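You operate a simulated robot arm through the tools that you are given. There is no shell and no other tool. Be economical: measure what you need, move in short steps, check, and stop when the job is done.

The job below is to be done with a simulated robot arm. You get a single attempt, and the scene is never put back.

Task
The screw has jammed. Turn its power knob off, release the emergency button, press line reset, then line start.

The check looks at the end state, three seconds after you hand in, the way a careful person would. Anything else that was tipped, shoved, dropped, spilled or broken makes it a failure.

Robot
A 7-joint arm with a two-finger parallel gripper on a trunk, on a base that drives. Base frame: it is fixed to the floor where the robot stands at the start and does not move with it; the origin is under the middle of the robot, x ahead of it, y to its left, z up. Lengths are in m, angles in rad, forces in N, time in s.
With the tool pointing down near the work surface it reaches from about 0.26 to 0.86 m from the robot's upright axis, wherever it stands. Its first joint turns from -0.297 to 2.199 rad. Places, roughly: black ring [1.7, -0.4, 1.3]; dryer power knob [0.8, -0.3, 1.3]; emergency button [1.7, -0.4, 1.3]; heat power knob [0.7, -0.1, 1.3]; line reset button [1.8, -0.5, 1.2]; line start button [1.8, -0.5, 1.3]; load display [0.7, -0.1, 1.6]; main switch [0.7, -0.1, 0.9]; pay-off power knob [0.7, -0.1, 1.1]; pump power knob [0.7, 0, 1.3]; screw power knob [0.7, 0, 1.1]; winder power knob [0.8, -0.3, 1.1]. Payload 1.57 kg.
The tool frame sits at the grasp point between the pads (the TCP): z along the fingers, y along the line on which they close. The tips reach 0.03 m beyond it. The gripper opens to 0.08 m. The fingers are 0.017 m wide and 0.012 m thick; the gripper's body (0.04 by 0.082 m) begins 0.08 m behind the TCP.
Orientation is that of the tool frame in the base frame, as a unit quaternion [x, y, z, w]. With the fingers straight down and closing along the base's y, the tool's x points along the base's -x, its y along +y and its z along -z.

Tools
- The arm moves only by the tool play_rows. Its argument "plan" is text: rows parted by semicolons, each of 7 numbers parted by spaces: the opening, from 0 (shut) to 1 (fully open), then the shift along the base's x, y, z in units of 20 mm (1.0 is 20 mm), then the turn, a rotation vector about the base's x, y, z in units of 5 degrees (1.0 is 5 degrees). In form: hand dx dy dz ax ay az; .... A call has 1 to 20 rows; each row shifts and turns the commanded pose from where the row before left it. A call with a number of a shift or a turn outside -1 to 1 is refused whole. A row lasts 0.2 s, in which the tool goes at most 0.05 m and 0.15 rad; a call with a longer step from one row to the next is refused whole, and so is a gripper value outside its range. Where a pose cannot be reached the arm comes as near as it can. A force on the tool above 40 N (or 10 N above the force at the start of the call, whichever is more), or a blocked arm, ends the call early, and 0.2 s more pass. Each finger travels about 0.045 m/s and halts on what it meets, pressing with about 36 N; the grip force reading is that of the motor and also rises with nothing between the fingers. The clock runs only during rows and for 0.2 s after the last one: add rows that do not move to give the fingers time. The reply holds the time, the measured pose of the TCP, the force on the tool along the base axes, the opening and the grip force, in the units named above and with some noise, with the torque about the TCP (base axes, N m) and any sound that the robot's microphone picked up.
- Cameras (640 x 400 px; columns grow to the right, rows downward): "scene" is now at [0.0119, -0.208, 1.3372]; the picture's right is [0.22, -0.98, 0.00], its down [-0.19, -0.04, -0.98] and it looks along [0.96, 0.22, -0.19] (base axes); focal length 260 px, centre (320, 200). "wrist" rides on the gripper at [0.072, -0.007, -0.122] in the tool frame; the picture's right is [0.09, 1.00, 0.00], its down [-0.84, 0.08, -0.54] and it looks along [-0.54, 0.05, 0.84] (tool axes); focal length 238 px, centre (320, 200). There is no depth. A picture from a camera that has moved, and an enlarged one, comes with that camera's place and axes in the base frame and with its lens.
- camera(camera): a new picture of that camera. It takes no simulated time.
- lift_body(by): slides the trunk up (or, below 0, down) by that many m; the arm and the scene camera ride with it, the base frame stays. It gives what a move gives, with no picture.
- base_move(legs): drives the robot by 1 to 6 legs, each [ahead, left, turn to the left] in m, m and rad, along the robot's own axes; the way and the turn of a leg run together, so that a leg with both is an arc; at most 1.5 m and 3.142 rad a leg. The arm and the cameras ride along, it lands a little off, and it stops where it bumps. It gives what a move gives.
- head_to(pan, tilt): turns the head with the scene camera to pan (to the left, within 1.902 rad either way) and tilt (down, from -0.506 to 1.204), counted from straight ahead of the robot. It gives what a move gives.
- close_up(camera, box): a new picture of the part [left, top, right, bottom] of that camera's present view, enlarged. It takes no simulated time.
- close_job(): hands the job in; it is judged then, once.

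Work in short steps. Places have to be worked out from the pictures, the camera data and where the tool is seen: move nearer, look again, correct. Check each grasp and each placing, and mend what went wrong. You have 120 turns and 82 pictures in all, those below and enlarged ones among them. Open the gripper and draw the arm clear of the work before you hand the job in, unless the task says otherwise; then end with one line.

The tools are called as a command line: name --argument value ..., lists and objects as JSON in quotes. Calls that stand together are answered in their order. play_rows: Moves the arm, as the interface text tells. Its arguments: {"type":"object","properties":{"plan":{"type":"string"}},"required":["plan"]} The other tools are called the same way: lift_body (by) slides the trunk up or down; base_move (legs) drives the base; head_to (pan, tilt) turns the head that bears the scene camera; camera (camera) takes a picture; close_up (camera, box) takes an enlarged picture of a part of a camera's view; close_job () hands the job in.

At the start:

```text
time_s: 0.0
tool_pos: [0.5123, 0.0269, 1.2466]
ee_rot: [0.0, 1.0, 0.0, 0.0]
ft_force: [-0.5, 0.3, -0.5]
moment: [0.0, -0.01, -0.04]
gripper_width: 0.0802
grip_force: 0.0
trunk travel left (down, up): [-0.675, 0.115]
robot x, y, heading: [0.0006, 0.0019, 0.003]
head pan, tilt: [0.223, 0.194]
```

scene: 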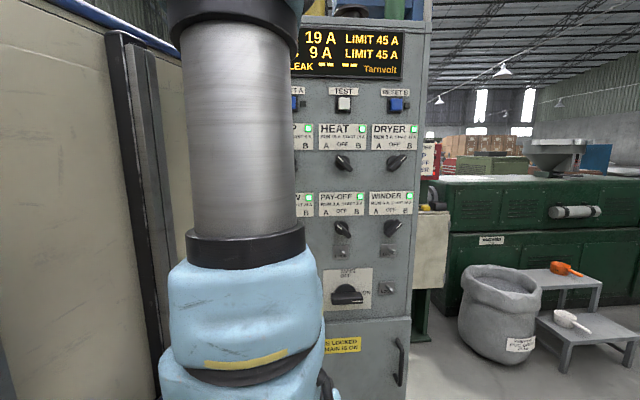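
wrist: 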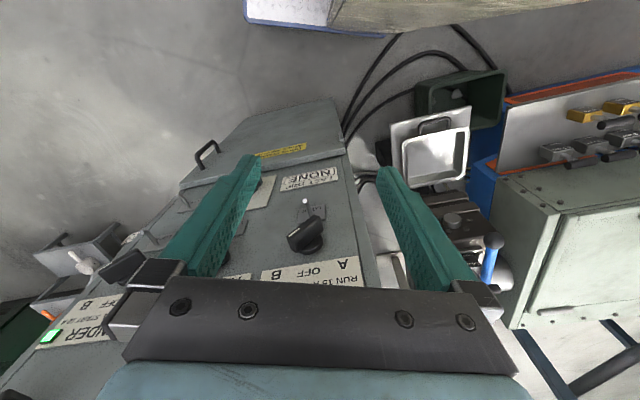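

The arm hides the screw knob from the scene camera; I'll enlarge the panel and the wrist view to read labels.

close_up --camera "scene" --box '[280, 20, 450, 310]'

close_up --camera "wrist" --box '[180, 90, 420, 290]'

```text
1.38 times, centred on (365, 165) of scene
camera zoom: at [0.0119, -0.208, 1.3372], right [0.22, -0.98, 0.0], down [-0.19, -0.04, -0.98], along [0.96, 0.22, -0.19], focal length 358 px, centre (258, 248)
```

zoom: 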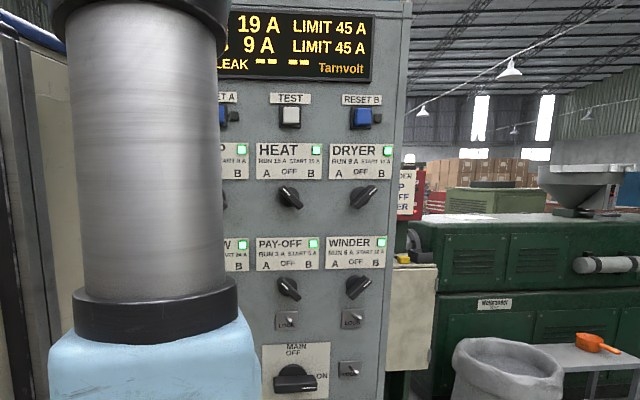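

```text
2.00 times, centred on (300, 190) of wrist
camera zoom: at [0.44, 0.0193, 1.3689], right [-0.09, 1.0, 0.0], down [0.84, 0.08, 0.54], along [0.54, 0.05, -0.84], focal length 477 px, centre (360, 220)
```

zoom: 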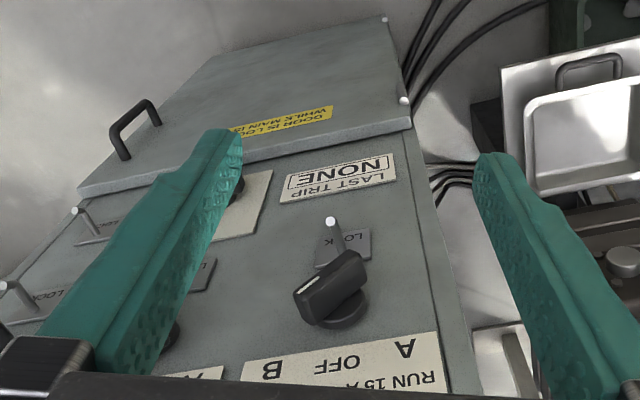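

Next I back off a little to see the screw knob square on and have room to turn the gripper forward.

base_move --legs '[[-0.3, 0, 0]]'

head_to --pan 0.1 --tilt 0.15

camera --camera "scene"

camera --camera "wrist"

```text
time_s: 2.0
tool_pos: [0.2122, 0.0278, 1.2459]
ee_rot: [0.0, 1.0, 0.0, 0.0]
ft_force: [-0.5, -0.2, 0.2]
moment: [0.01, 0.0, -0.01]
gripper_width: 0.0801
grip_force: 0.0
trunk travel left (down, up): [-0.675, 0.115]
robot x, y, heading: [-0.3035, 0.0012, 0.005]
head pan, tilt: [0.223, 0.194]
```

```text
time_s: 2.7
tool_pos: [0.2115, 0.0278, 1.2456]
ee_rot: [0.0, 1.0, 0.0, 0.0]
ft_force: [0.2, -0.8, -0.5]
moment: [-0.01, 0.01, -0.03]
gripper_width: 0.0803
grip_force: 0.1
trunk travel left (down, up): [-0.675, 0.115]
robot x, y, heading: [-0.3002, 0.0019, -0.002]
head pan, tilt: [0.099, 0.15]
```

```text
77 pictures are left
camera scene: at [-0.2863, -0.2196, 1.3413], right [0.1, -0.99, 0.0], down [-0.15, -0.02, -0.99], along [0.98, 0.1, -0.15], focal length 260 px, centre (320, 200)
```

scene: 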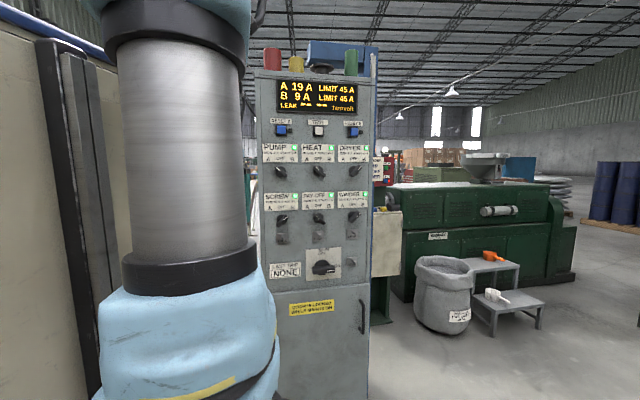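

```text
76 pictures are left
camera wrist: at [0.1399, 0.02, 1.3689], right [-0.09, 1.0, 0.0], down [0.84, 0.08, 0.54], along [0.54, 0.05, -0.84], focal length 238 px, centre (320, 200)
```

wrist: 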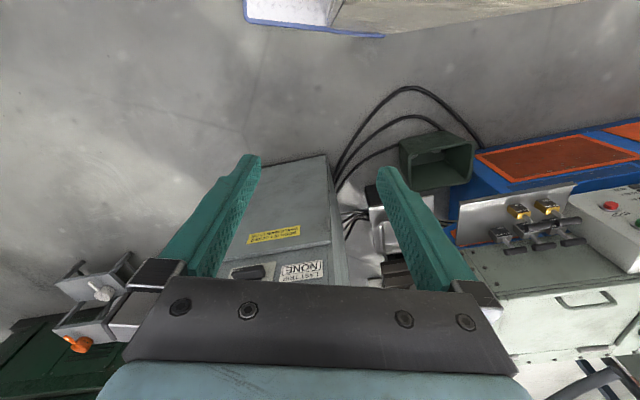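

close_up --camera "scene" --box '[250, 70, 390, 290]'

close_up --camera "scene" --box '[258, 140, 328, 240]'

close_up --camera "scene" --box '[365, 140, 435, 220]'

```text
1.82 times, centred on (320, 180) of scene
camera zoom: at [-0.2863, -0.2196, 1.3413], right [0.1, -0.99, 0.0], down [-0.15, -0.02, -0.99], along [0.98, 0.1, -0.15], focal length 472 px, centre (320, 236)
```

zoom: 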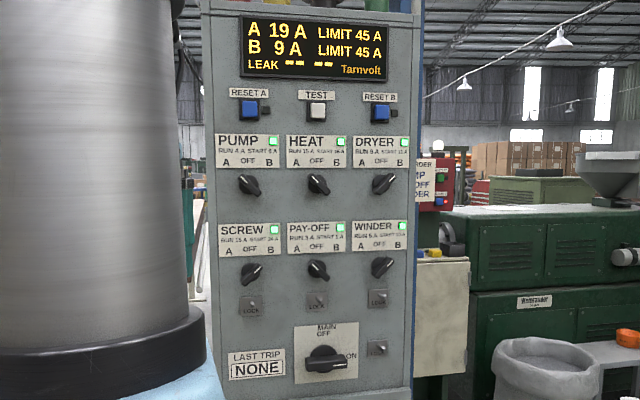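

```text
4.00 times, centred on (293, 190) of scene
camera zoom: at [-0.2863, -0.2196, 1.3413], right [0.1, -0.99, 0.0], down [-0.15, -0.02, -0.99], along [0.98, 0.1, -0.15], focal length 1039 px, centre (428, 240)
```

zoom: 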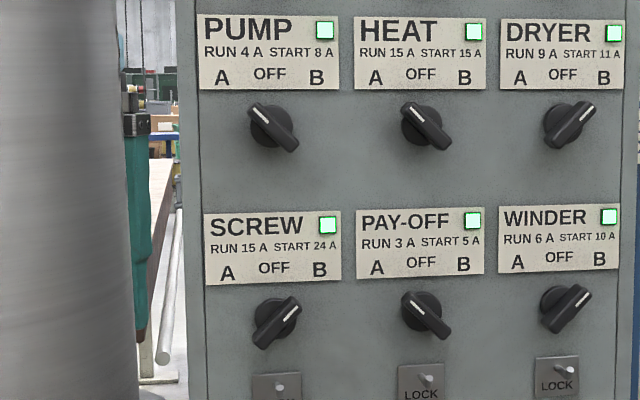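

```text
5.00 times, centred on (400, 180) of scene
camera zoom: at [-0.2863, -0.2196, 1.3413], right [0.1, -0.99, 0.0], down [-0.15, -0.02, -0.99], along [0.98, 0.1, -0.15], focal length 1299 px, centre (-80, 300)
```

zoom: 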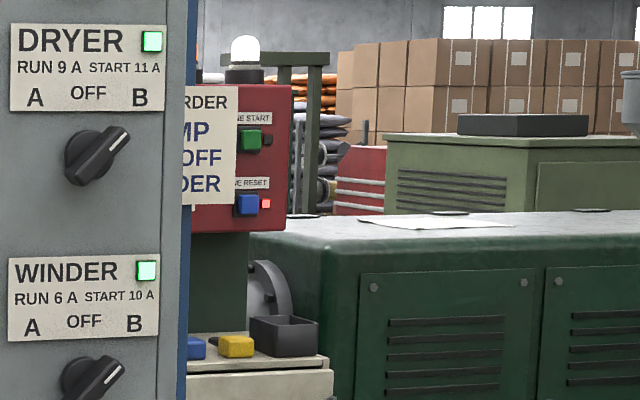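

The screw knob's mark points to B (upper right), so OFF is 45° counter‑clockwise. I estimate the knob at about (0.705, 0.03, 1.106), with the panel's inward normal yawed about 0.3 rad. Now I pitch the gripper from down to forward.

play_rows --plan "0.6 0 0 0 0 -1 0;0.6 0 0 0 0 -1 0;0.6 0 0 0 0 -1 0;0.6 0 0 0 0 -1 0;0.6 0 0 0 0 -1 0;0.6 0 0 0 0 -1 0;0.6 0 0 0 0 -1 0;0.6 0 0 0 0 -1 0;0.6 0 0 0 0 -1 0;0.6 0 0 0 0 -1 0;0.6 0 0 0 0 -1 0;0.6 0 0 0 0 -1 0;0.6 0 0 0 0 -1 0;0.6 0 0 0 0 -1 0;0.6 0 0 0 0 -1 0;0.6 0 0 0 0 -1 0;0.6 0 0 0 0 -1 0;0.6 0 0 0 0 -1 0;0.6 0 0 0 0 0 0"

camera --camera "scene"

camera --camera "wrist"

```text
time_s: 6.3
tool_pos: [0.2588, -0.0401, 1.2543]
ee_rot: [0.083, 0.744, -0.038, 0.662]
ft_force: [0.3, 0.7, -0.1]
moment: [-0.01, 0.01, 0.02]
gripper_width: 0.0481
grip_force: 0.0
out of reach, approached as far as the arm can: row 8, 9, 10, 11, 17
trunk travel left (down, up): [-0.675, 0.115]
robot x, y, heading: [-0.2991, 0.0007, 0.001]
head pan, tilt: [0.099, 0.15]
stopped in row 17: the arm was blocked; the commanded pose is now the measured one
```

```text
72 pictures are left
camera scene: at [-0.2921, -0.2336, 1.337], right [0.1, -0.99, -0.01], down [-0.14, 0.0, -0.99], along [0.98, 0.1, -0.14], focal length 260 px, centre (320, 200)
```

scene: 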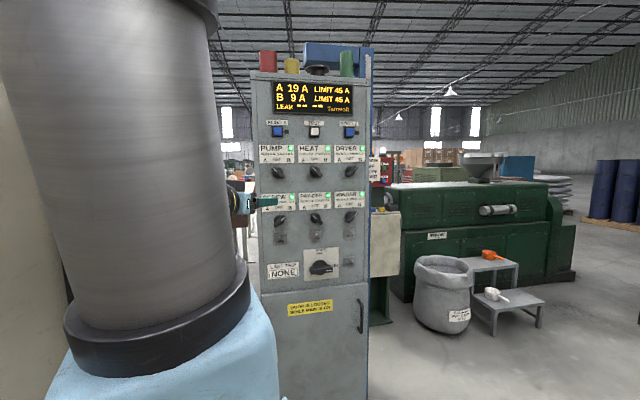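

```text
71 pictures are left
camera wrist: at [0.1308, -0.0213, 1.1979], right [0.16, 0.99, -0.04], down [-0.42, 0.11, 0.9], along [0.89, -0.13, 0.44], focal length 238 px, centre (320, 200)
```

wrist: 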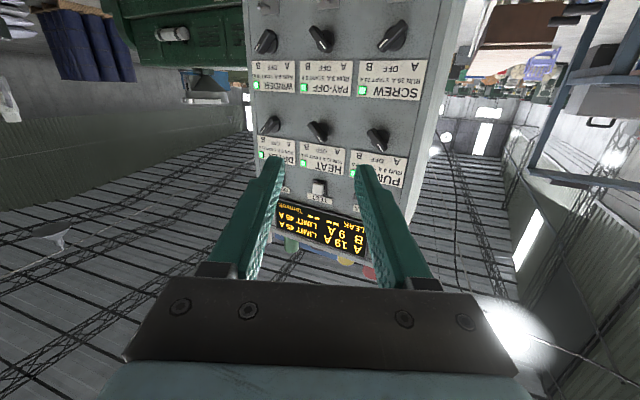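

Pitching went nearly all the way but the arm got cramped. I'll extend the arm ahead, where a forward-pointing hand is easier, then check the pose.

play_rows --plan "0.6 1 0.5 0 0 0 0;0.6 1 0.5 0 0 0 0;0.6 1 0.5 0 0 0 0;0.6 1 0.5 0 0 0 0;0.6 1 0.5 0 0 0 0;0.6 0 0 0 0 0 0"

camera --camera "scene"

```text
time_s: 7.9
tool_pos: [0.3718, -0.0061, 1.2396]
ee_rot: [0.088, 0.751, -0.06, 0.651]
ft_force: [-0.9, -0.2, 0.8]
moment: [0.0, 0.0, 0.01]
gripper_width: 0.0479
grip_force: 0.0
trunk travel left (down, up): [-0.675, 0.115]
robot x, y, heading: [-0.2986, -0.0014, 0.0]
head pan, tilt: [0.099, 0.15]
stopped in row 6: the arm was blocked; the commanded pose is now the measured one
```

```text
70 pictures are left
camera scene: at [-0.2842, -0.2288, 1.3395], right [0.1, -0.99, -0.01], down [-0.15, -0.01, -0.99], along [0.98, 0.1, -0.15], focal length 260 px, centre (320, 200)
```

scene: 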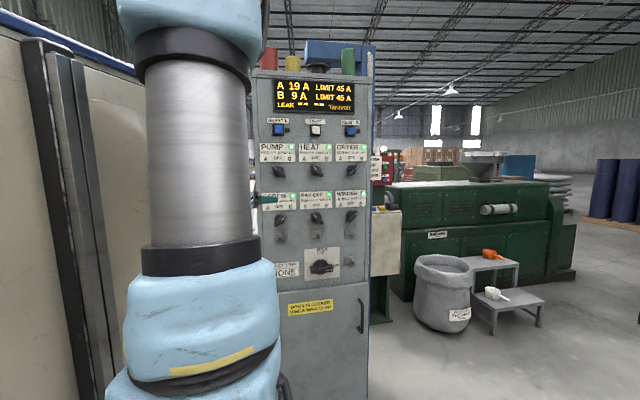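

The arm reports blocked; I look to the left and down to see whether something touches it.

head_to --pan 0.7 --tilt 0.5

camera --camera "scene"

```text
time_s: 8.9
tool_pos: [0.3737, -0.0059, 1.2414]
ee_rot: [0.09, 0.751, -0.06, 0.651]
ft_force: [0.0, 0.1, 0.0]
moment: [-0.03, 0.02, -0.03]
gripper_width: 0.0479
grip_force: 0.0
trunk travel left (down, up): [-0.675, 0.115]
robot x, y, heading: [-0.3035, -0.0014, 0.004]
head pan, tilt: [0.7, 0.499]
```

```text
69 pictures are left
camera scene: at [-0.3063, -0.1791, 1.3075], right [0.65, -0.76, -0.01], down [-0.37, -0.3, -0.88], along [0.67, 0.57, -0.48], focal length 260 px, centre (320, 200)
```

scene: 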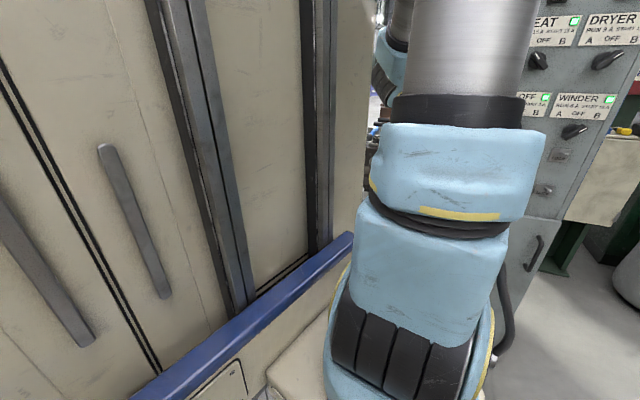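

Likely the arm's first joint is at its low limit (it only swings left). I'll turn the robot to the right so the panel lies to its front-left; first a look to the right for clearance.

head_to --pan -0.6 --tilt 0.5

camera --camera "scene"

```text
time_s: 10.3
tool_pos: [0.3748, -0.005, 1.2421]
ee_rot: [0.09, 0.75, -0.06, 0.653]
ft_force: [-0.3, 0.2, -0.5]
moment: [0.02, 0.06, 0.0]
gripper_width: 0.0481
grip_force: 0.0
trunk travel left (down, up): [-0.675, 0.115]
robot x, y, heading: [-0.3018, -0.0023, 0.004]
head pan, tilt: [-0.6, 0.499]
```

```text
68 pictures are left
camera scene: at [-0.3003, -0.2886, 1.3069], right [-0.56, -0.83, 0.0], down [-0.4, 0.28, -0.88], along [0.72, -0.49, -0.48], focal length 260 px, centre (320, 200)
```

scene: 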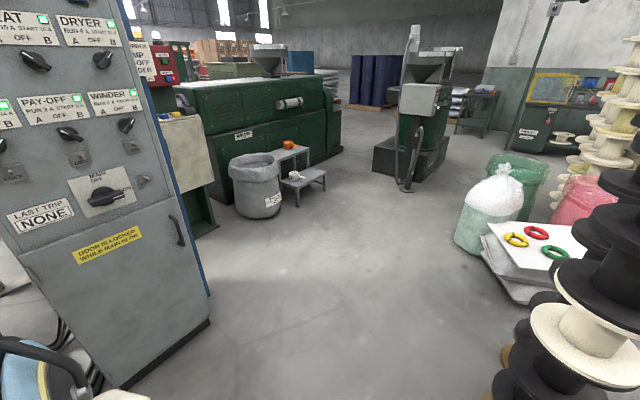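

There's room to the right (spool stacks lie about 0.9 m off). I turn the robot right by 0.65 rad.

base_move --legs '[[0, 0, -0.65]]'

head_to --pan 0.75 --tilt 0.3

camera --camera "scene"

```text
time_s: 12.5
tool_pos: [0.2322, -0.415, 1.2441]
ee_rot: [0.327, 0.681, -0.265, 0.599]
ft_force: [0.0, -0.4, 0.6]
moment: [0.02, -0.05, 0.02]
gripper_width: 0.048
grip_force: 0.0
trunk travel left (down, up): [-0.675, 0.115]
robot x, y, heading: [-0.2982, 0.0006, -0.65]
head pan, tilt: [-0.6, 0.499]
```

```text
time_s: 14.0
tool_pos: [0.2306, -0.4177, 1.245]
ee_rot: [0.33, 0.679, -0.27, 0.598]
ft_force: [-0.5, 0.0, 0.2]
moment: [0.02, -0.04, 0.0]
gripper_width: 0.0479
grip_force: 0.1
trunk travel left (down, up): [-0.675, 0.115]
robot x, y, heading: [-0.3036, -0.001, -0.65]
head pan, tilt: [0.75, 0.3]
```

```text
67 pictures are left
camera scene: at [-0.4109, -0.13, 1.3265], right [0.1, -1.0, 0.0], down [-0.29, -0.02, -0.96], along [0.95, 0.1, -0.29], focal length 260 px, centre (320, 200)
```

scene: 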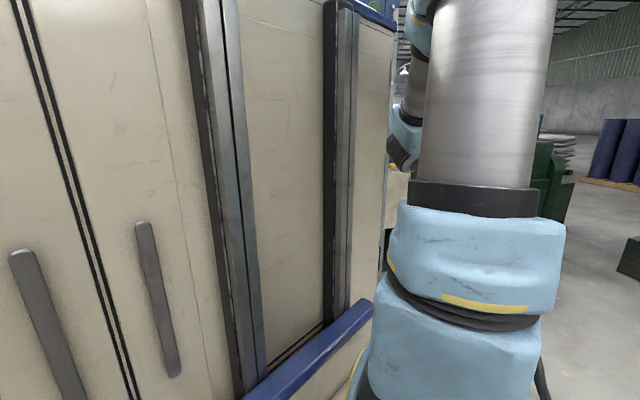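

The cream wall with rails stayed fixed in the robot's own frame, so it is the robot's own column. I now swing the hand to the robot's left while yawing it, to see whether the arm frees up.

play_rows --plan "0.6 0.6 0.8 0 0 0 1;0.6 0.6 0.8 0 0 0 1;0.6 0.6 0.8 0 0 0 1;0.6 0.6 0.8 0 0 0 1;0.6 0.6 0.8 0 0 0 1;0.6 0.6 0.8 0 0 0 1;0.6 0.6 0.8 0 0 0 1;0.6 0.6 0.8 0 0 0 1;0.6 0 0 0 0 0 0"

camera --camera "scene"

```text
time_s: 16.0
tool_pos: [0.3293, -0.2782, 1.2439]
ee_rot: [0.072, 0.751, -0.047, 0.655]
ft_force: [-0.5, -0.8, 0.8]
moment: [0.01, -0.01, 0.03]
gripper_width: 0.0481
grip_force: 0.0
trunk travel left (down, up): [-0.675, 0.115]
robot x, y, heading: [-0.299, -0.0003, -0.654]
head pan, tilt: [0.75, 0.3]
```

```text
66 pictures are left
camera scene: at [-0.4094, -0.1244, 1.3269], right [0.1, -0.99, 0.0], down [-0.29, -0.03, -0.96], along [0.95, 0.1, -0.3], focal length 260 px, centre (320, 200)
```

scene: 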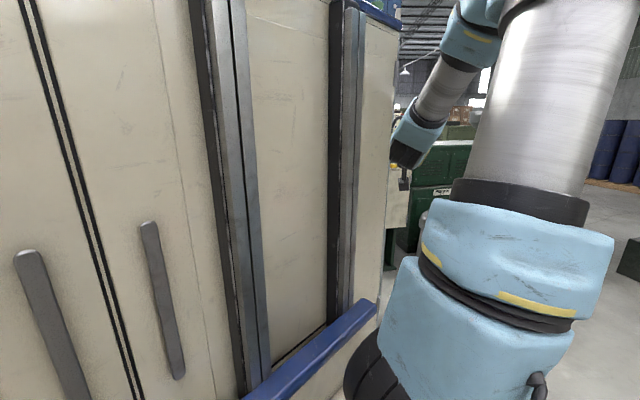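

The arm moves freely now. I level the pitch and pre-roll the fingers +45° about the pointing axis so that they will straddle the knob's bar.

play_rows --plan "0.6 0 0 0 -0.14 -0.8 0;0.6 0 0 0 -0.14 -0.8 0;0.6 0 0 0 0.985 -0.168 0;0.6 0 0 0 0.985 -0.168 0;0.6 0 0 0 0.985 -0.168 0;0.6 0 0 0 0.985 -0.168 0;0.6 0 0 0 0.985 -0.168 0;0.6 0 0 0 0.985 -0.168 0;0.6 0 0 0 0.985 -0.168 0;0.6 0 0 0 0.985 -0.168 0;0.6 0 0 0 0.985 -0.168 0;0.6 0 0 0 0 0 0"

```text
time_s: 18.6
tool_pos: [0.3309, -0.2791, 1.2449]
ee_rot: [0.332, 0.622, 0.222, 0.673]
ft_force: [0.0, -0.2, 1.1]
moment: [-0.01, 0.01, -0.01]
gripper_width: 0.0482
grip_force: 0.0
trunk travel left (down, up): [-0.675, 0.115]
robot x, y, heading: [-0.3033, -0.0017, -0.657]
head pan, tilt: [0.75, 0.3]
```

Pose is good (level, rolled 45°). I now turn the base so the hand is square to the panel and lower the trunk to knob height.

base_move --legs '[[0, 0, 0.478]]'

lift_body --by -0.139

head_to --pan 0.2 --tilt 0.1

camera --camera "scene"

camera --camera "wrist"

```text
time_s: 20.4
tool_pos: [0.3891, 0.0442, 1.245]
ee_rot: [0.174, 0.683, 0.376, 0.601]
ft_force: [0.2, -0.6, 0.4]
moment: [0.02, -0.01, 0.02]
gripper_width: 0.048
grip_force: 0.0
trunk travel left (down, up): [-0.675, 0.115]
robot x, y, heading: [-0.2979, 0.0012, -0.171]
head pan, tilt: [0.75, 0.3]
```

```text
time_s: 22.0
tool_pos: [0.3888, 0.0452, 1.1064]
ee_rot: [0.175, 0.684, 0.375, 0.601]
ft_force: [0.4, -0.1, -0.5]
moment: [-0.01, 0.03, -0.01]
gripper_width: 0.0479
grip_force: 0.2
trunk travel left (down, up): [-0.536, 0.254]
robot x, y, heading: [-0.3005, 0.002, -0.171]
head pan, tilt: [0.75, 0.3]
```

```text
time_s: 23.0
tool_pos: [0.3875, 0.044, 1.1066]
ee_rot: [0.175, 0.683, 0.375, 0.601]
ft_force: [-0.8, 0.2, 0.2]
moment: [-0.02, 0.01, -0.01]
gripper_width: 0.0481
grip_force: 0.1
trunk travel left (down, up): [-0.536, 0.254]
robot x, y, heading: [-0.2998, 0.0023, -0.17]
head pan, tilt: [0.201, 0.099]
```

```text
65 pictures are left
camera scene: at [-0.3248, -0.2091, 1.2069], right [0.03, -1.0, 0.0], down [-0.1, 0.0, -0.99], along [0.99, 0.03, -0.1], focal length 260 px, centre (320, 200)
```

scene: 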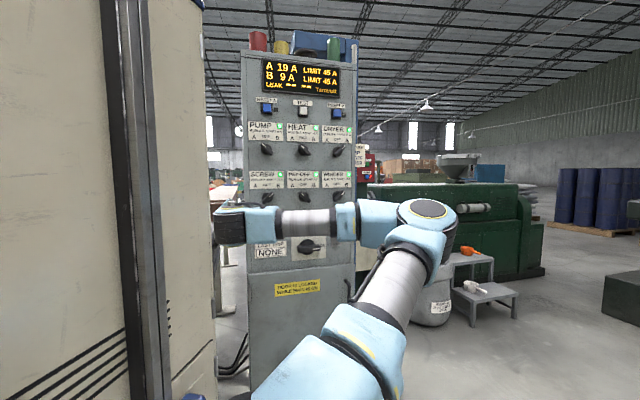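

```text
64 pictures are left
camera wrist: at [0.2581, 0.0523, 1.0516], right [-0.23, 0.72, 0.66], down [-0.35, -0.69, 0.63], along [0.91, -0.08, 0.41], focal length 238 px, centre (320, 200)
```

wrist: 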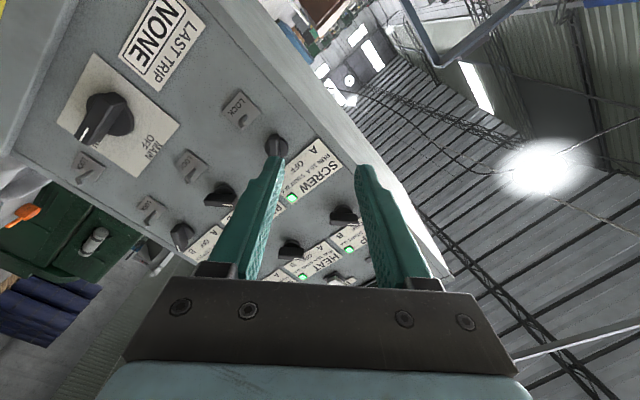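

Good view from the wrist. I enlarge both to fix the screw knob's place and orientation.

close_up --camera "wrist" --box '[210, 80, 350, 220]'

close_up --camera "scene" --box '[235, 160, 355, 240]'

```text
2.86 times, centred on (280, 150) of wrist
camera zoom: at [0.2581, 0.0523, 1.0516], right [-0.23, 0.72, 0.66], down [-0.35, -0.69, 0.63], along [0.91, -0.08, 0.41], focal length 681 px, centre (434, 343)
```

zoom: 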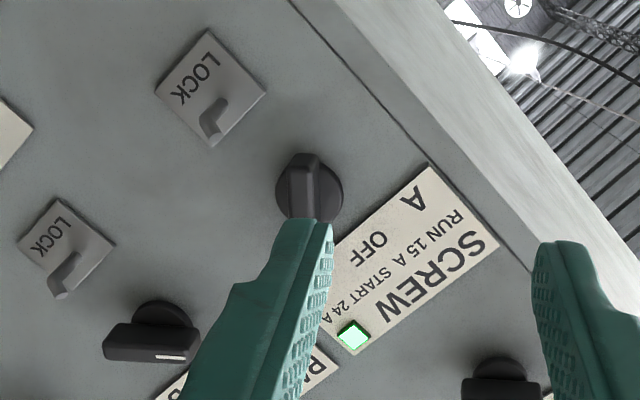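

```text
5.00 times, centred on (295, 200) of scene
camera zoom: at [-0.3248, -0.2091, 1.2069], right [0.03, -1.0, 0.0], down [-0.1, 0.0, -0.99], along [0.99, 0.03, -0.1], focal length 1299 px, centre (445, 200)
```

zoom: 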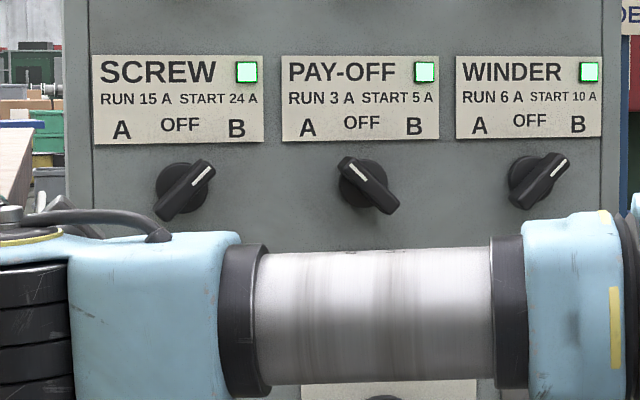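

Both rays meet at the knob ≈ (0.68, 0.027, 1.1145), so I need 0.10 m to the right and 0.27 m along the normal. Driving 0.225 m ahead gives the lateral shift and leaves ~7 cm of approach.

base_move --legs '[[0.225, 0, 0]]'

camera --camera "wrist"

camera --camera "scene"

```text
time_s: 24.7
tool_pos: [0.6085, 0.0085, 1.107]
ee_rot: [0.173, 0.684, 0.377, 0.6]
ft_force: [-0.1, -0.6, 0.4]
moment: [0.05, 0.02, 0.03]
gripper_width: 0.048
grip_force: 0.1
trunk travel left (down, up): [-0.536, 0.254]
robot x, y, heading: [-0.0832, -0.0382, -0.167]
head pan, tilt: [0.201, 0.099]
```

```text
61 pictures are left
camera wrist: at [0.4781, 0.0164, 1.0515], right [-0.23, 0.72, 0.66], down [-0.35, -0.69, 0.63], along [0.91, -0.08, 0.41], focal length 238 px, centre (320, 200)
```

wrist: 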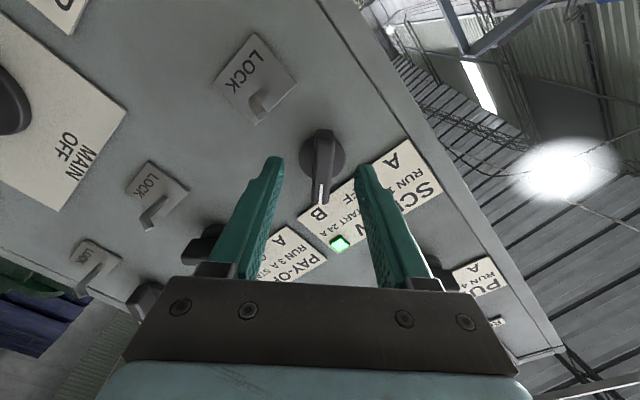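

```text
60 pictures are left
camera scene: at [-0.104, -0.2468, 1.207], right [0.03, -1.0, 0.0], down [-0.1, 0.0, -0.99], along [0.99, 0.03, -0.1], focal length 260 px, centre (320, 200)
```

scene: 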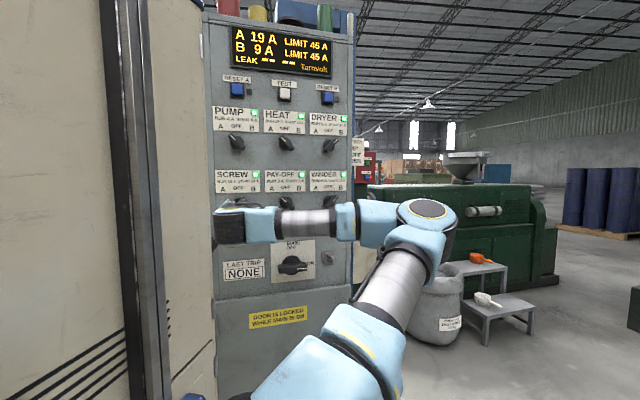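

The fingers line up with the bar. I correct 8 mm up and 6 mm right, and advance 55 mm along the normal.

play_rows --plan "0.6 0.09 -0.29 0.4 0 0 0;0.6 0.857 0.272 0 0 0 0;0.6 0.857 0.272 0 0 0 0;0.6 0.857 0.272 0 0 0 0;0.6 0 0 0 0 0 0"

camera --camera "wrist"

close_up --camera "scene" --box '[200, 160, 320, 240]'

```text
time_s: 25.8
tool_pos: [0.6574, 0.0174, 1.1143]
ee_rot: [0.173, 0.684, 0.376, 0.6]
ft_force: [-21.7, -15.5, 0.7]
moment: [0.33, -0.07, 0.23]
gripper_width: 0.0478
grip_force: 0.0
trunk travel left (down, up): [-0.536, 0.254]
robot x, y, heading: [-0.0816, -0.0394, -0.164]
head pan, tilt: [0.201, 0.099]
stopped in row 5: the force on the tool passed its limit at 54 N (the readings are from after the stop); the commanded pose is now the measured one
```

```text
59 pictures are left
camera wrist: at [0.5265, 0.0252, 1.0599], right [-0.24, 0.72, 0.66], down [-0.35, -0.69, 0.63], along [0.91, -0.08, 0.41], focal length 238 px, centre (320, 200)
```

wrist: 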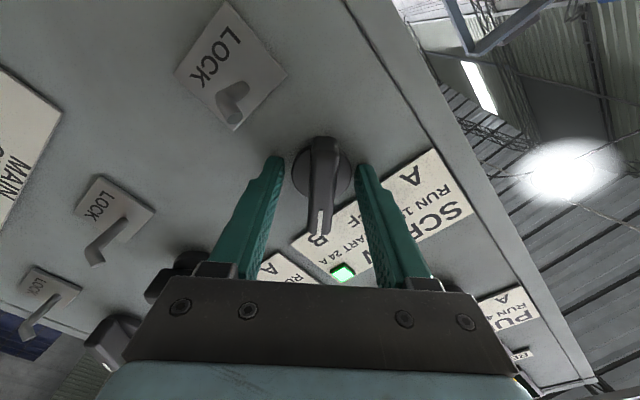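

```text
5.00 times, centred on (260, 200) of scene
camera zoom: at [-0.1059, -0.2478, 1.2068], right [0.03, -1.0, 0.0], down [-0.1, 0.0, -1.0], along [0.99, 0.03, -0.1], focal length 1299 px, centre (620, 200)
```

zoom: 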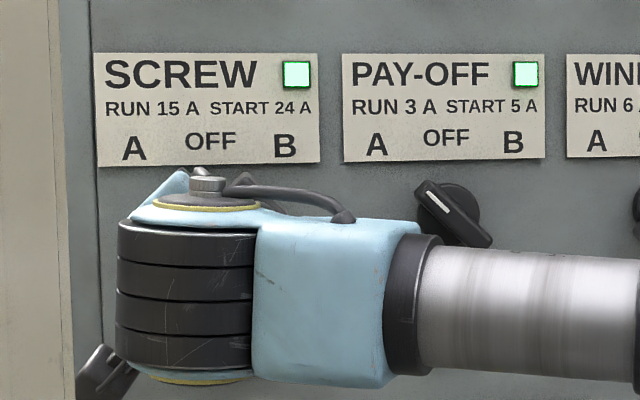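

The tips touched the panel around the knob, with the bar between the fingers. I back off 5 mm and close on the bar.

play_rows --plan "0.6 -0.24 -0.076 0 0 0 0;0.6 0 0 0 0 0 0;0 0 0 0 0 0 0;0 0 0 0 0 0 0;0 0 0 0 0 0 0;0 0 0 0 0 0 0"

camera --camera "wrist"

```text
time_s: 27.2
tool_pos: [0.6532, 0.0188, 1.1138]
ee_rot: [0.171, 0.684, 0.377, 0.601]
ft_force: [6.7, 11.4, 11.3]
moment: [0.03, -0.1, 0.58]
gripper_width: 0.0398
grip_force: 45.1
trunk travel left (down, up): [-0.536, 0.254]
robot x, y, heading: [-0.0817, -0.0395, -0.168]
head pan, tilt: [0.201, 0.099]
```

```text
57 pictures are left
camera wrist: at [0.5231, 0.0259, 1.0594], right [-0.24, 0.72, 0.66], down [-0.35, -0.69, 0.63], along [0.91, -0.08, 0.41], focal length 238 px, centre (320, 200)
```

wrist: 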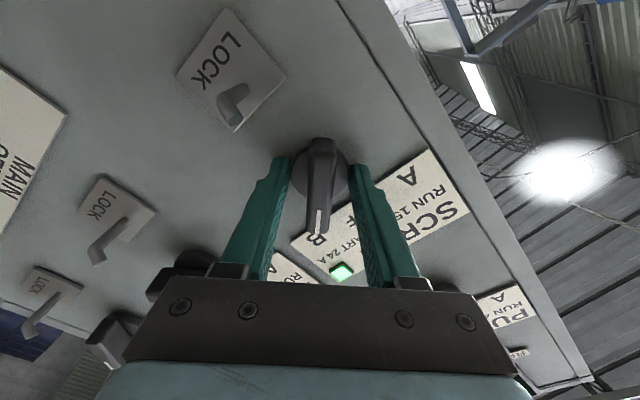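

It closed on the 40 mm round base, not the bar. I open, back out 15 mm and close on the bar.

play_rows --plan "0.6 0 0 0 0 0 0;0.6 0 0 0 0 0 0;0.6 -0.71 -0.227 0 0 0 0;0.6 0 0 0 0 0 0;0 0 0 0 0 0 0;0 0 0 0 0 0 0;0 0 0 0 0 0 0;0 0 0 0 0 0 0"

camera --camera "wrist"

```text
time_s: 29.0
tool_pos: [0.6387, 0.0149, 1.1137]
ee_rot: [0.171, 0.684, 0.377, 0.6]
ft_force: [1.2, 4.7, 5.1]
moment: [-0.3, -0.35, 0.45]
gripper_width: 0.015
grip_force: 31.1
trunk travel left (down, up): [-0.536, 0.254]
robot x, y, heading: [-0.0836, -0.0417, -0.168]
head pan, tilt: [0.201, 0.099]
```

```text
56 pictures are left
camera wrist: at [0.5089, 0.0213, 1.0595], right [-0.24, 0.72, 0.66], down [-0.35, -0.69, 0.63], along [0.91, -0.08, 0.41], focal length 238 px, centre (320, 200)
```

wrist: 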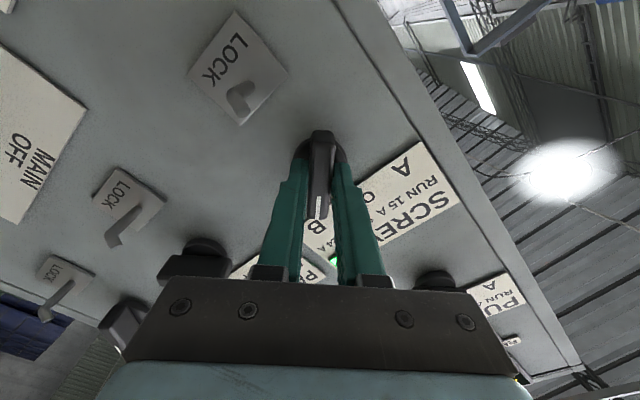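

The bar (15 mm) is gripped. I turn counter‑clockwise 45° toward OFF.

play_rows --plan "0 0 0 0 -0.952 -0.302 0;0 0 0 0 -0.952 -0.302 0;0 0 0 0 -0.952 -0.302 0;0 0 0 0 -0.952 -0.302 0;0 0 0 0 -0.952 -0.302 0;0 0 0 0 -0.952 -0.302 0;0 0 0 0 -0.952 -0.302 0;0 0 0 0 -0.952 -0.302 0;0 0 0 0 -0.952 -0.302 0;0 0 0 0 0 0 0"

camera --camera "wrist"

close_up --camera "scene" --box '[200, 20, 360, 240]'

```text
time_s: 31.2
tool_pos: [0.6398, 0.0135, 1.1146]
ee_rot: [-0.105, 0.7, 0.118, 0.697]
ft_force: [4.0, 8.0, 13.1]
moment: [0.13, -0.55, 0.89]
gripper_width: 0.0151
grip_force: 31.1
trunk travel left (down, up): [-0.536, 0.254]
robot x, y, heading: [-0.079, -0.0395, -0.171]
head pan, tilt: [0.201, 0.099]
```

```text
55 pictures are left
camera wrist: at [0.5249, -0.0291, 1.0426], right [-0.31, 0.95, -0.07], down [-0.53, -0.11, 0.84], along [0.79, 0.3, 0.54], focal length 238 px, centre (320, 200)
```

wrist: 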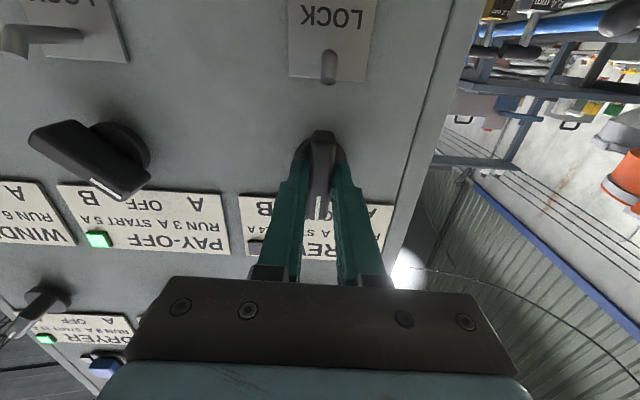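

```text
1.82 times, centred on (280, 130) of scene
camera zoom: at [-0.1048, -0.2466, 1.2071], right [0.03, -1.0, 0.0], down [-0.1, 0.0, -1.0], along [0.99, 0.03, -0.1], focal length 472 px, centre (393, 327)
```

zoom: 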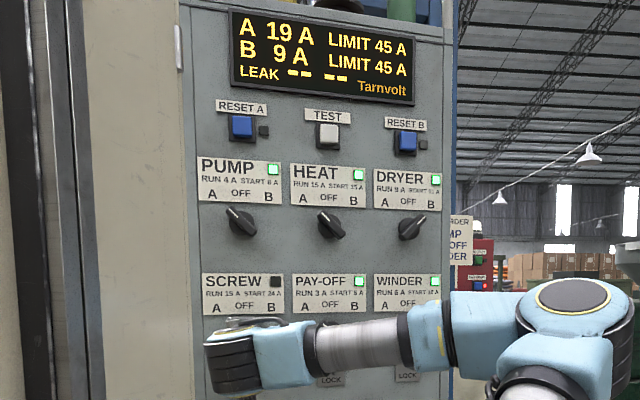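

The screw lamp went dark: the knob is at OFF. I open, back straight out and verify.

play_rows --plan "0.6 0 0 0 0 0 0;0.6 0 0 0 0 0 0;0.6 -0.952 -0.302 0 0 0 0;0.6 -0.952 -0.302 0 0 0 0;0.6 -0.952 -0.302 0 0 0 0;0.6 -0.952 -0.302 0 0 0 0;0.6 0 0 0 0 0 0"

base_move --legs '[[-0.25, 0, 0]]'

lift_body --by 0.15

camera --camera "scene"

```text
time_s: 32.8
tool_pos: [0.5632, -0.0117, 1.1126]
ee_rot: [-0.102, 0.701, 0.118, 0.696]
ft_force: [-0.2, 0.2, -0.6]
moment: [-0.02, -0.02, 0.0]
gripper_width: 0.048
grip_force: 0.0
trunk travel left (down, up): [-0.536, 0.254]
robot x, y, heading: [-0.0811, -0.0402, -0.168]
head pan, tilt: [0.201, 0.099]
```

```text
time_s: 34.6
tool_pos: [0.3148, 0.0322, 1.1132]
ee_rot: [-0.103, 0.7, 0.117, 0.697]
ft_force: [0.2, 0.1, -0.5]
moment: [-0.01, 0.02, 0.02]
gripper_width: 0.0479
grip_force: 0.1
trunk travel left (down, up): [-0.536, 0.254]
robot x, y, heading: [-0.3322, 0.0044, -0.173]
head pan, tilt: [0.201, 0.099]
```

```text
time_s: 36.4
tool_pos: [0.3158, 0.0313, 1.2641]
ee_rot: [-0.102, 0.701, 0.118, 0.696]
ft_force: [-0.7, 0.0, 0.2]
moment: [0.0, 0.01, -0.01]
gripper_width: 0.0478
grip_force: 0.1
trunk travel left (down, up): [-0.686, 0.104]
robot x, y, heading: [-0.3259, 0.0067, -0.173]
head pan, tilt: [0.201, 0.099]
```

```text
53 pictures are left
camera scene: at [-0.3532, -0.2047, 1.3569], right [0.03, -1.0, 0.0], down [-0.1, 0.0, -1.0], along [0.99, 0.03, -0.1], focal length 260 px, centre (320, 200)
```

scene: 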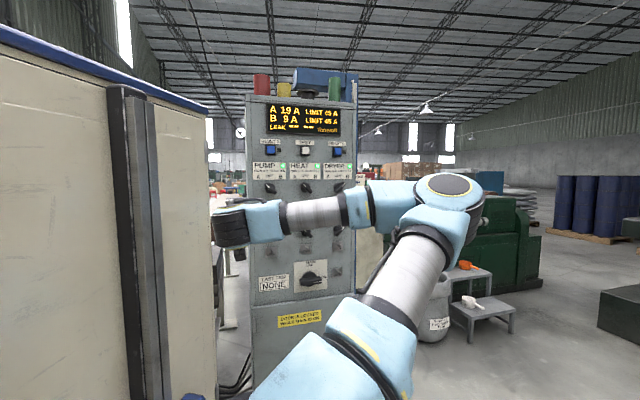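

I'll check the knob once the arm is out of sight. Now I drive right and then ahead toward the emergency station, staying clear of the cabinet and the spools.

base_move --legs '[[0, -0.5, 0], [0.5, 0, 0]]'

head_to --pan 0.45 --tilt 0.15

camera --camera "scene"

```text
time_s: 38.5
tool_pos: [0.2532, -0.1595, 1.2625]
ee_rot: [-0.127, 0.697, 0.142, 0.692]
ft_force: [0.1, 0.2, 0.0]
moment: [-0.03, -0.01, 0.0]
gripper_width: 0.0479
grip_force: 0.0
trunk travel left (down, up): [-0.686, 0.104]
robot x, y, heading: [-0.3862, -0.233, -0.102]
head pan, tilt: [0.201, 0.099]
stopped in leg 1: the robot was blocked; the commanded pose is now the measured one
```

```text
time_s: 39.3
tool_pos: [0.2543, -0.1596, 1.2641]
ee_rot: [-0.128, 0.696, 0.143, 0.692]
ft_force: [0.0, 0.3, 0.5]
moment: [0.03, -0.02, 0.0]
gripper_width: 0.0481
grip_force: 0.1
trunk travel left (down, up): [-0.686, 0.104]
robot x, y, heading: [-0.3901, -0.2289, -0.105]
head pan, tilt: [0.45, 0.15]
```

```text
52 pictures are left
camera scene: at [-0.4012, -0.42, 1.3523], right [0.34, -0.94, 0.0], down [-0.14, -0.05, -0.99], along [0.93, 0.34, -0.15], focal length 260 px, centre (320, 200)
```

scene: 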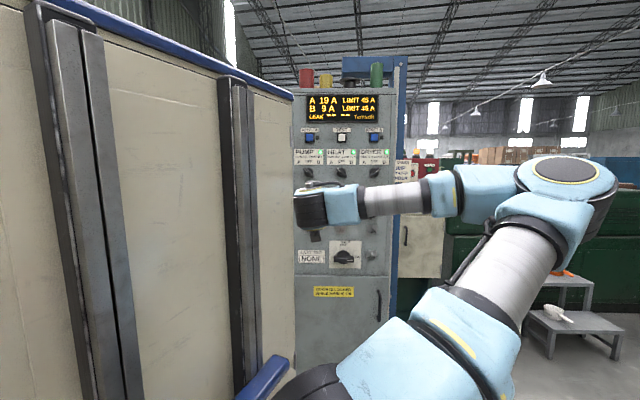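

The base bumped into something on the right. I look there before any further move.

head_to --pan -1.2 --tilt 0.7

camera --camera "scene"

```text
time_s: 41.0
tool_pos: [0.2526, -0.16, 1.2636]
ee_rot: [-0.127, 0.697, 0.143, 0.691]
ft_force: [-0.3, -0.3, -0.8]
moment: [0.0, 0.04, 0.03]
gripper_width: 0.048
grip_force: 0.0
trunk travel left (down, up): [-0.686, 0.104]
robot x, y, heading: [-0.3869, -0.2323, -0.097]
head pan, tilt: [-1.201, 0.7]
```

```text
51 pictures are left
camera scene: at [-0.4655, -0.5337, 1.3022], right [-0.96, -0.27, 0.0], down [-0.17, 0.62, -0.77], along [0.21, -0.74, -0.64], focal length 260 px, centre (320, 200)
```

scene: 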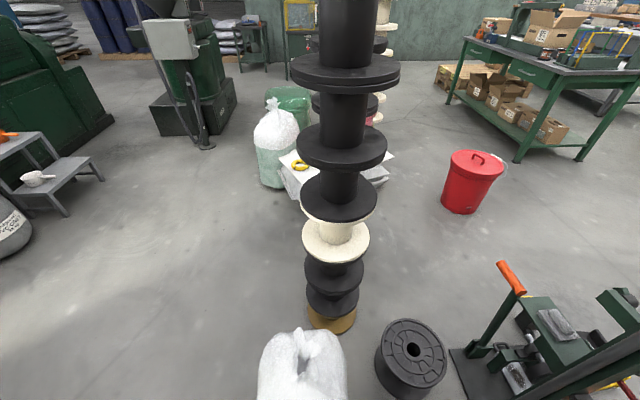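

A white sack stands close on the right. I look straight down at it.

head_to --pan -1.2 --tilt 1.2

camera --camera "scene"

```text
time_s: 41.9
tool_pos: [0.2539, -0.1609, 1.2629]
ee_rot: [-0.127, 0.697, 0.143, 0.692]
ft_force: [0.5, 0.3, 0.4]
moment: [-0.02, 0.02, 0.03]
gripper_width: 0.048
grip_force: 0.1
trunk travel left (down, up): [-0.686, 0.104]
robot x, y, heading: [-0.3857, -0.2302, -0.103]
head pan, tilt: [-1.201, 1.201]
```

```text
50 pictures are left
camera scene: at [-0.4733, -0.5058, 1.2663], right [-0.96, -0.27, 0.0], down [-0.25, 0.9, -0.36], along [0.1, -0.35, -0.93], focal length 260 px, centre (320, 200)
```

scene: 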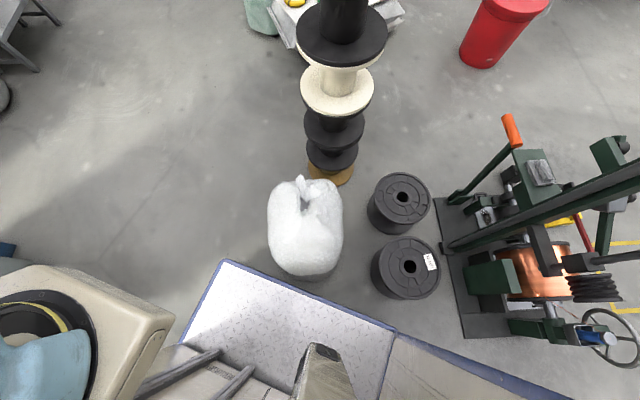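

The robot has a wide platform whose right edge stopped next to the white sack (still upright). I move slightly left and ahead, then turn right away from the sack and cabinet.

base_move --legs '[[0.0, 0.04, 0], [0.3, 0, 0], [0, 0, -0.45]]'

head_to --pan -0.6 --tilt 0.8

camera --camera "scene"

```text
time_s: 45.7
tool_pos: [0.5204, -0.436, 1.2628]
ee_rot: [0.033, 0.707, -0.015, 0.706]
ft_force: [0.5, 0.1, 0.4]
moment: [-0.01, -0.01, 0.0]
gripper_width: 0.0482
grip_force: 0.2
trunk travel left (down, up): [-0.686, 0.104]
robot x, y, heading: [-0.0841, -0.2204, -0.552]
head pan, tilt: [-1.201, 1.201]
```

```text
time_s: 46.7
tool_pos: [0.5213, -0.4371, 1.2644]
ee_rot: [0.032, 0.707, -0.016, 0.706]
ft_force: [-0.3, -0.6, -0.4]
moment: [-0.01, 0.06, -0.01]
gripper_width: 0.048
grip_force: 0.2
trunk travel left (down, up): [-0.686, 0.104]
robot x, y, heading: [-0.086, -0.2229, -0.552]
head pan, tilt: [-0.6, 0.799]
```

```text
49 pictures are left
camera scene: at [-0.2408, -0.449, 1.2939], right [-0.91, -0.41, 0.0], down [-0.29, 0.66, -0.7], along [0.28, -0.64, -0.72], focal length 260 px, centre (320, 200)
```

scene: 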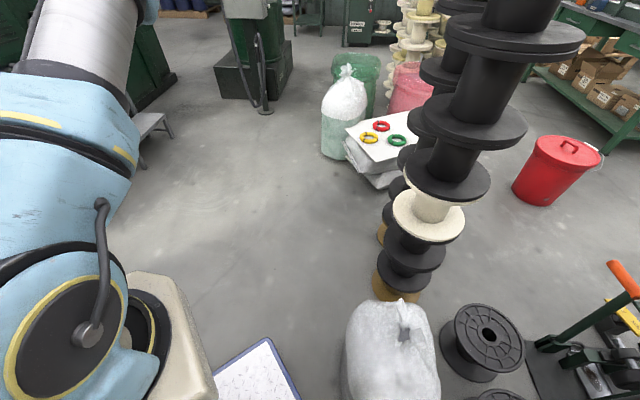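

The way ahead is clear and the sack stands behind my edge. I drive 0.5 m ahead and look at the emergency station.

base_move --legs '[[0.55, 0, 0]]'

head_to --pan 0.65 --tilt 0.1

camera --camera "scene"

camera --camera "wrist"

```text
time_s: 49.9
tool_pos: [0.9919, -0.7245, 1.2625]
ee_rot: [0.032, 0.707, -0.017, 0.706]
ft_force: [-0.7, -0.1, 0.6]
moment: [-0.01, 0.01, 0.0]
gripper_width: 0.0479
grip_force: 0.1
trunk travel left (down, up): [-0.686, 0.104]
robot x, y, heading: [0.3878, -0.5096, -0.55]
head pan, tilt: [-0.6, 0.799]
```

```text
time_s: 51.3
tool_pos: [0.9908, -0.7255, 1.2637]
ee_rot: [0.031, 0.707, -0.015, 0.706]
ft_force: [0.0, 0.0, 0.0]
moment: [-0.06, 0.02, 0.0]
gripper_width: 0.0481
grip_force: 0.1
trunk travel left (down, up): [-0.686, 0.104]
robot x, y, heading: [0.3856, -0.5142, -0.551]
head pan, tilt: [0.649, 0.099]
```

```text
48 pictures are left
camera scene: at [0.288, -0.6549, 1.3569], right [0.1, -1.0, 0.0], down [-0.1, -0.01, -0.99], along [0.99, 0.1, -0.1], focal length 260 px, centre (320, 200)
```

scene: 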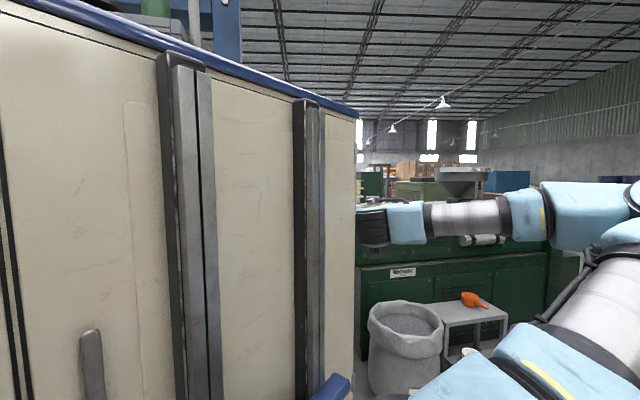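

```text
47 pictures are left
camera wrist: at [0.8693, -0.722, 1.192], right [0.07, 1.0, -0.07], down [-0.53, 0.09, 0.84], along [0.84, -0.02, 0.54], focal length 238 px, centre (320, 200)
```

wrist: 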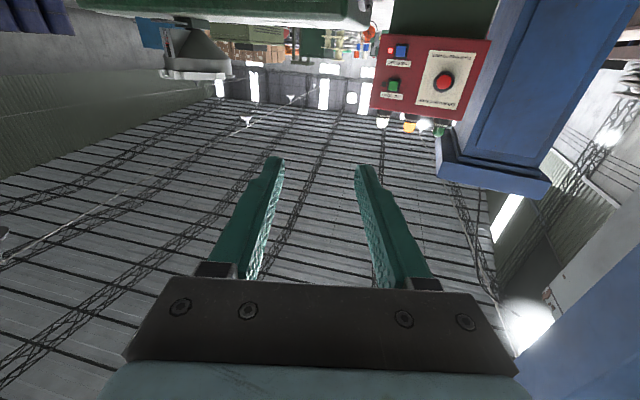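

The wrist camera sees the station (red box, emergency button, green start, blue reset). I enlarge it.

close_up --camera "wrist" --box '[350, 10, 510, 150]'

```text
2.86 times, centred on (430, 80) of wrist
camera zoom: at [0.8693, -0.722, 1.192], right [0.07, 1.0, -0.07], down [-0.53, 0.09, 0.84], along [0.84, -0.02, 0.54], focal length 681 px, centre (6, 543)
```

zoom: 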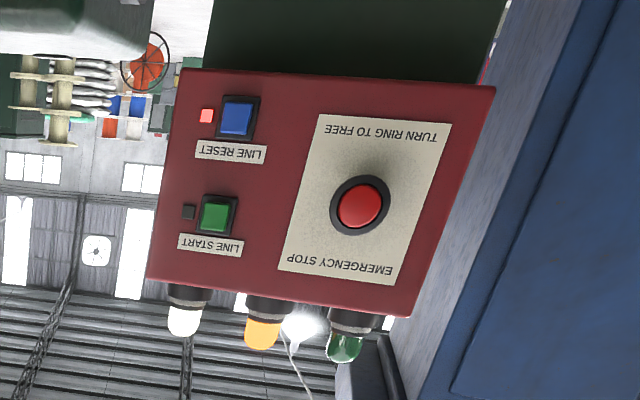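

The sign says "TURN RING TO FREE", so the black ring must be turned. I bring the robot to the right of the cabinet, then turn left to see the station with both cameras.

base_move --legs '[[0.48, 0, 0], [0, 0, 0.45]]'

head_to --pan 0.4 --tilt 0.15

camera --camera "scene"

camera --camera "wrist"

```text
time_s: 55.5
tool_pos: [1.4319, -0.687, 1.2626]
ee_rot: [-0.128, 0.696, 0.144, 0.691]
ft_force: [0.1, -0.6, 0.2]
moment: [-0.01, 0.0, -0.02]
gripper_width: 0.0482
grip_force: 0.0
trunk travel left (down, up): [-0.686, 0.104]
robot x, y, heading: [0.7918, -0.7601, -0.095]
head pan, tilt: [0.649, 0.099]
```

```text
time_s: 56.3
tool_pos: [1.4325, -0.6876, 1.2626]
ee_rot: [-0.127, 0.696, 0.143, 0.692]
ft_force: [0.0, -0.8, 1.0]
moment: [0.01, 0.01, 0.05]
gripper_width: 0.0482
grip_force: 0.1
trunk travel left (down, up): [-0.686, 0.104]
robot x, y, heading: [0.7926, -0.7569, -0.098]
head pan, tilt: [0.4, 0.15]
```

```text
45 pictures are left
camera scene: at [0.7805, -0.9531, 1.3523], right [0.3, -0.95, 0.0], down [-0.14, -0.04, -0.99], along [0.94, 0.3, -0.15], focal length 260 px, centre (320, 200)
```

scene: 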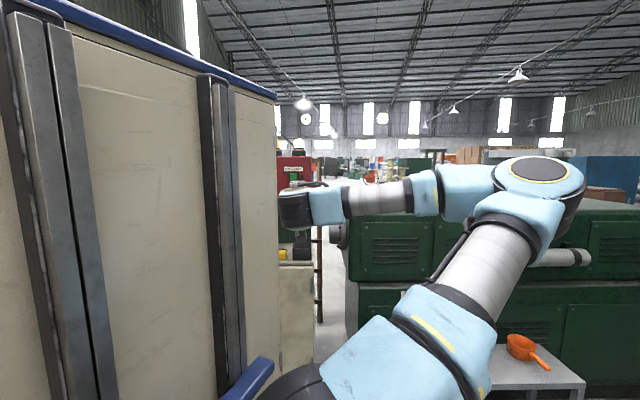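

```text
44 pictures are left
camera wrist: at [1.3215, -0.7381, 1.1921], right [-0.38, 0.92, -0.07], down [-0.52, -0.15, 0.84], along [0.77, 0.35, 0.54], focal length 238 px, centre (320, 200)
```

wrist: 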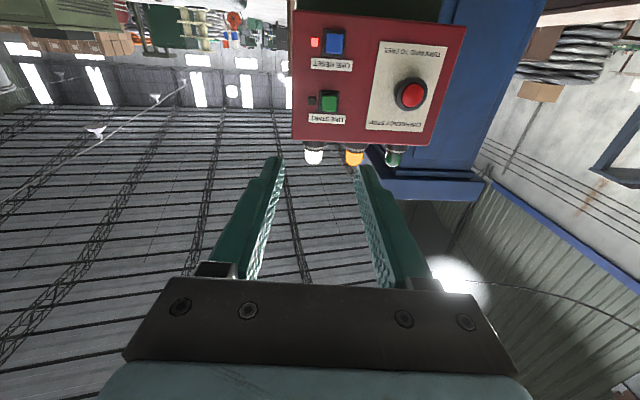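

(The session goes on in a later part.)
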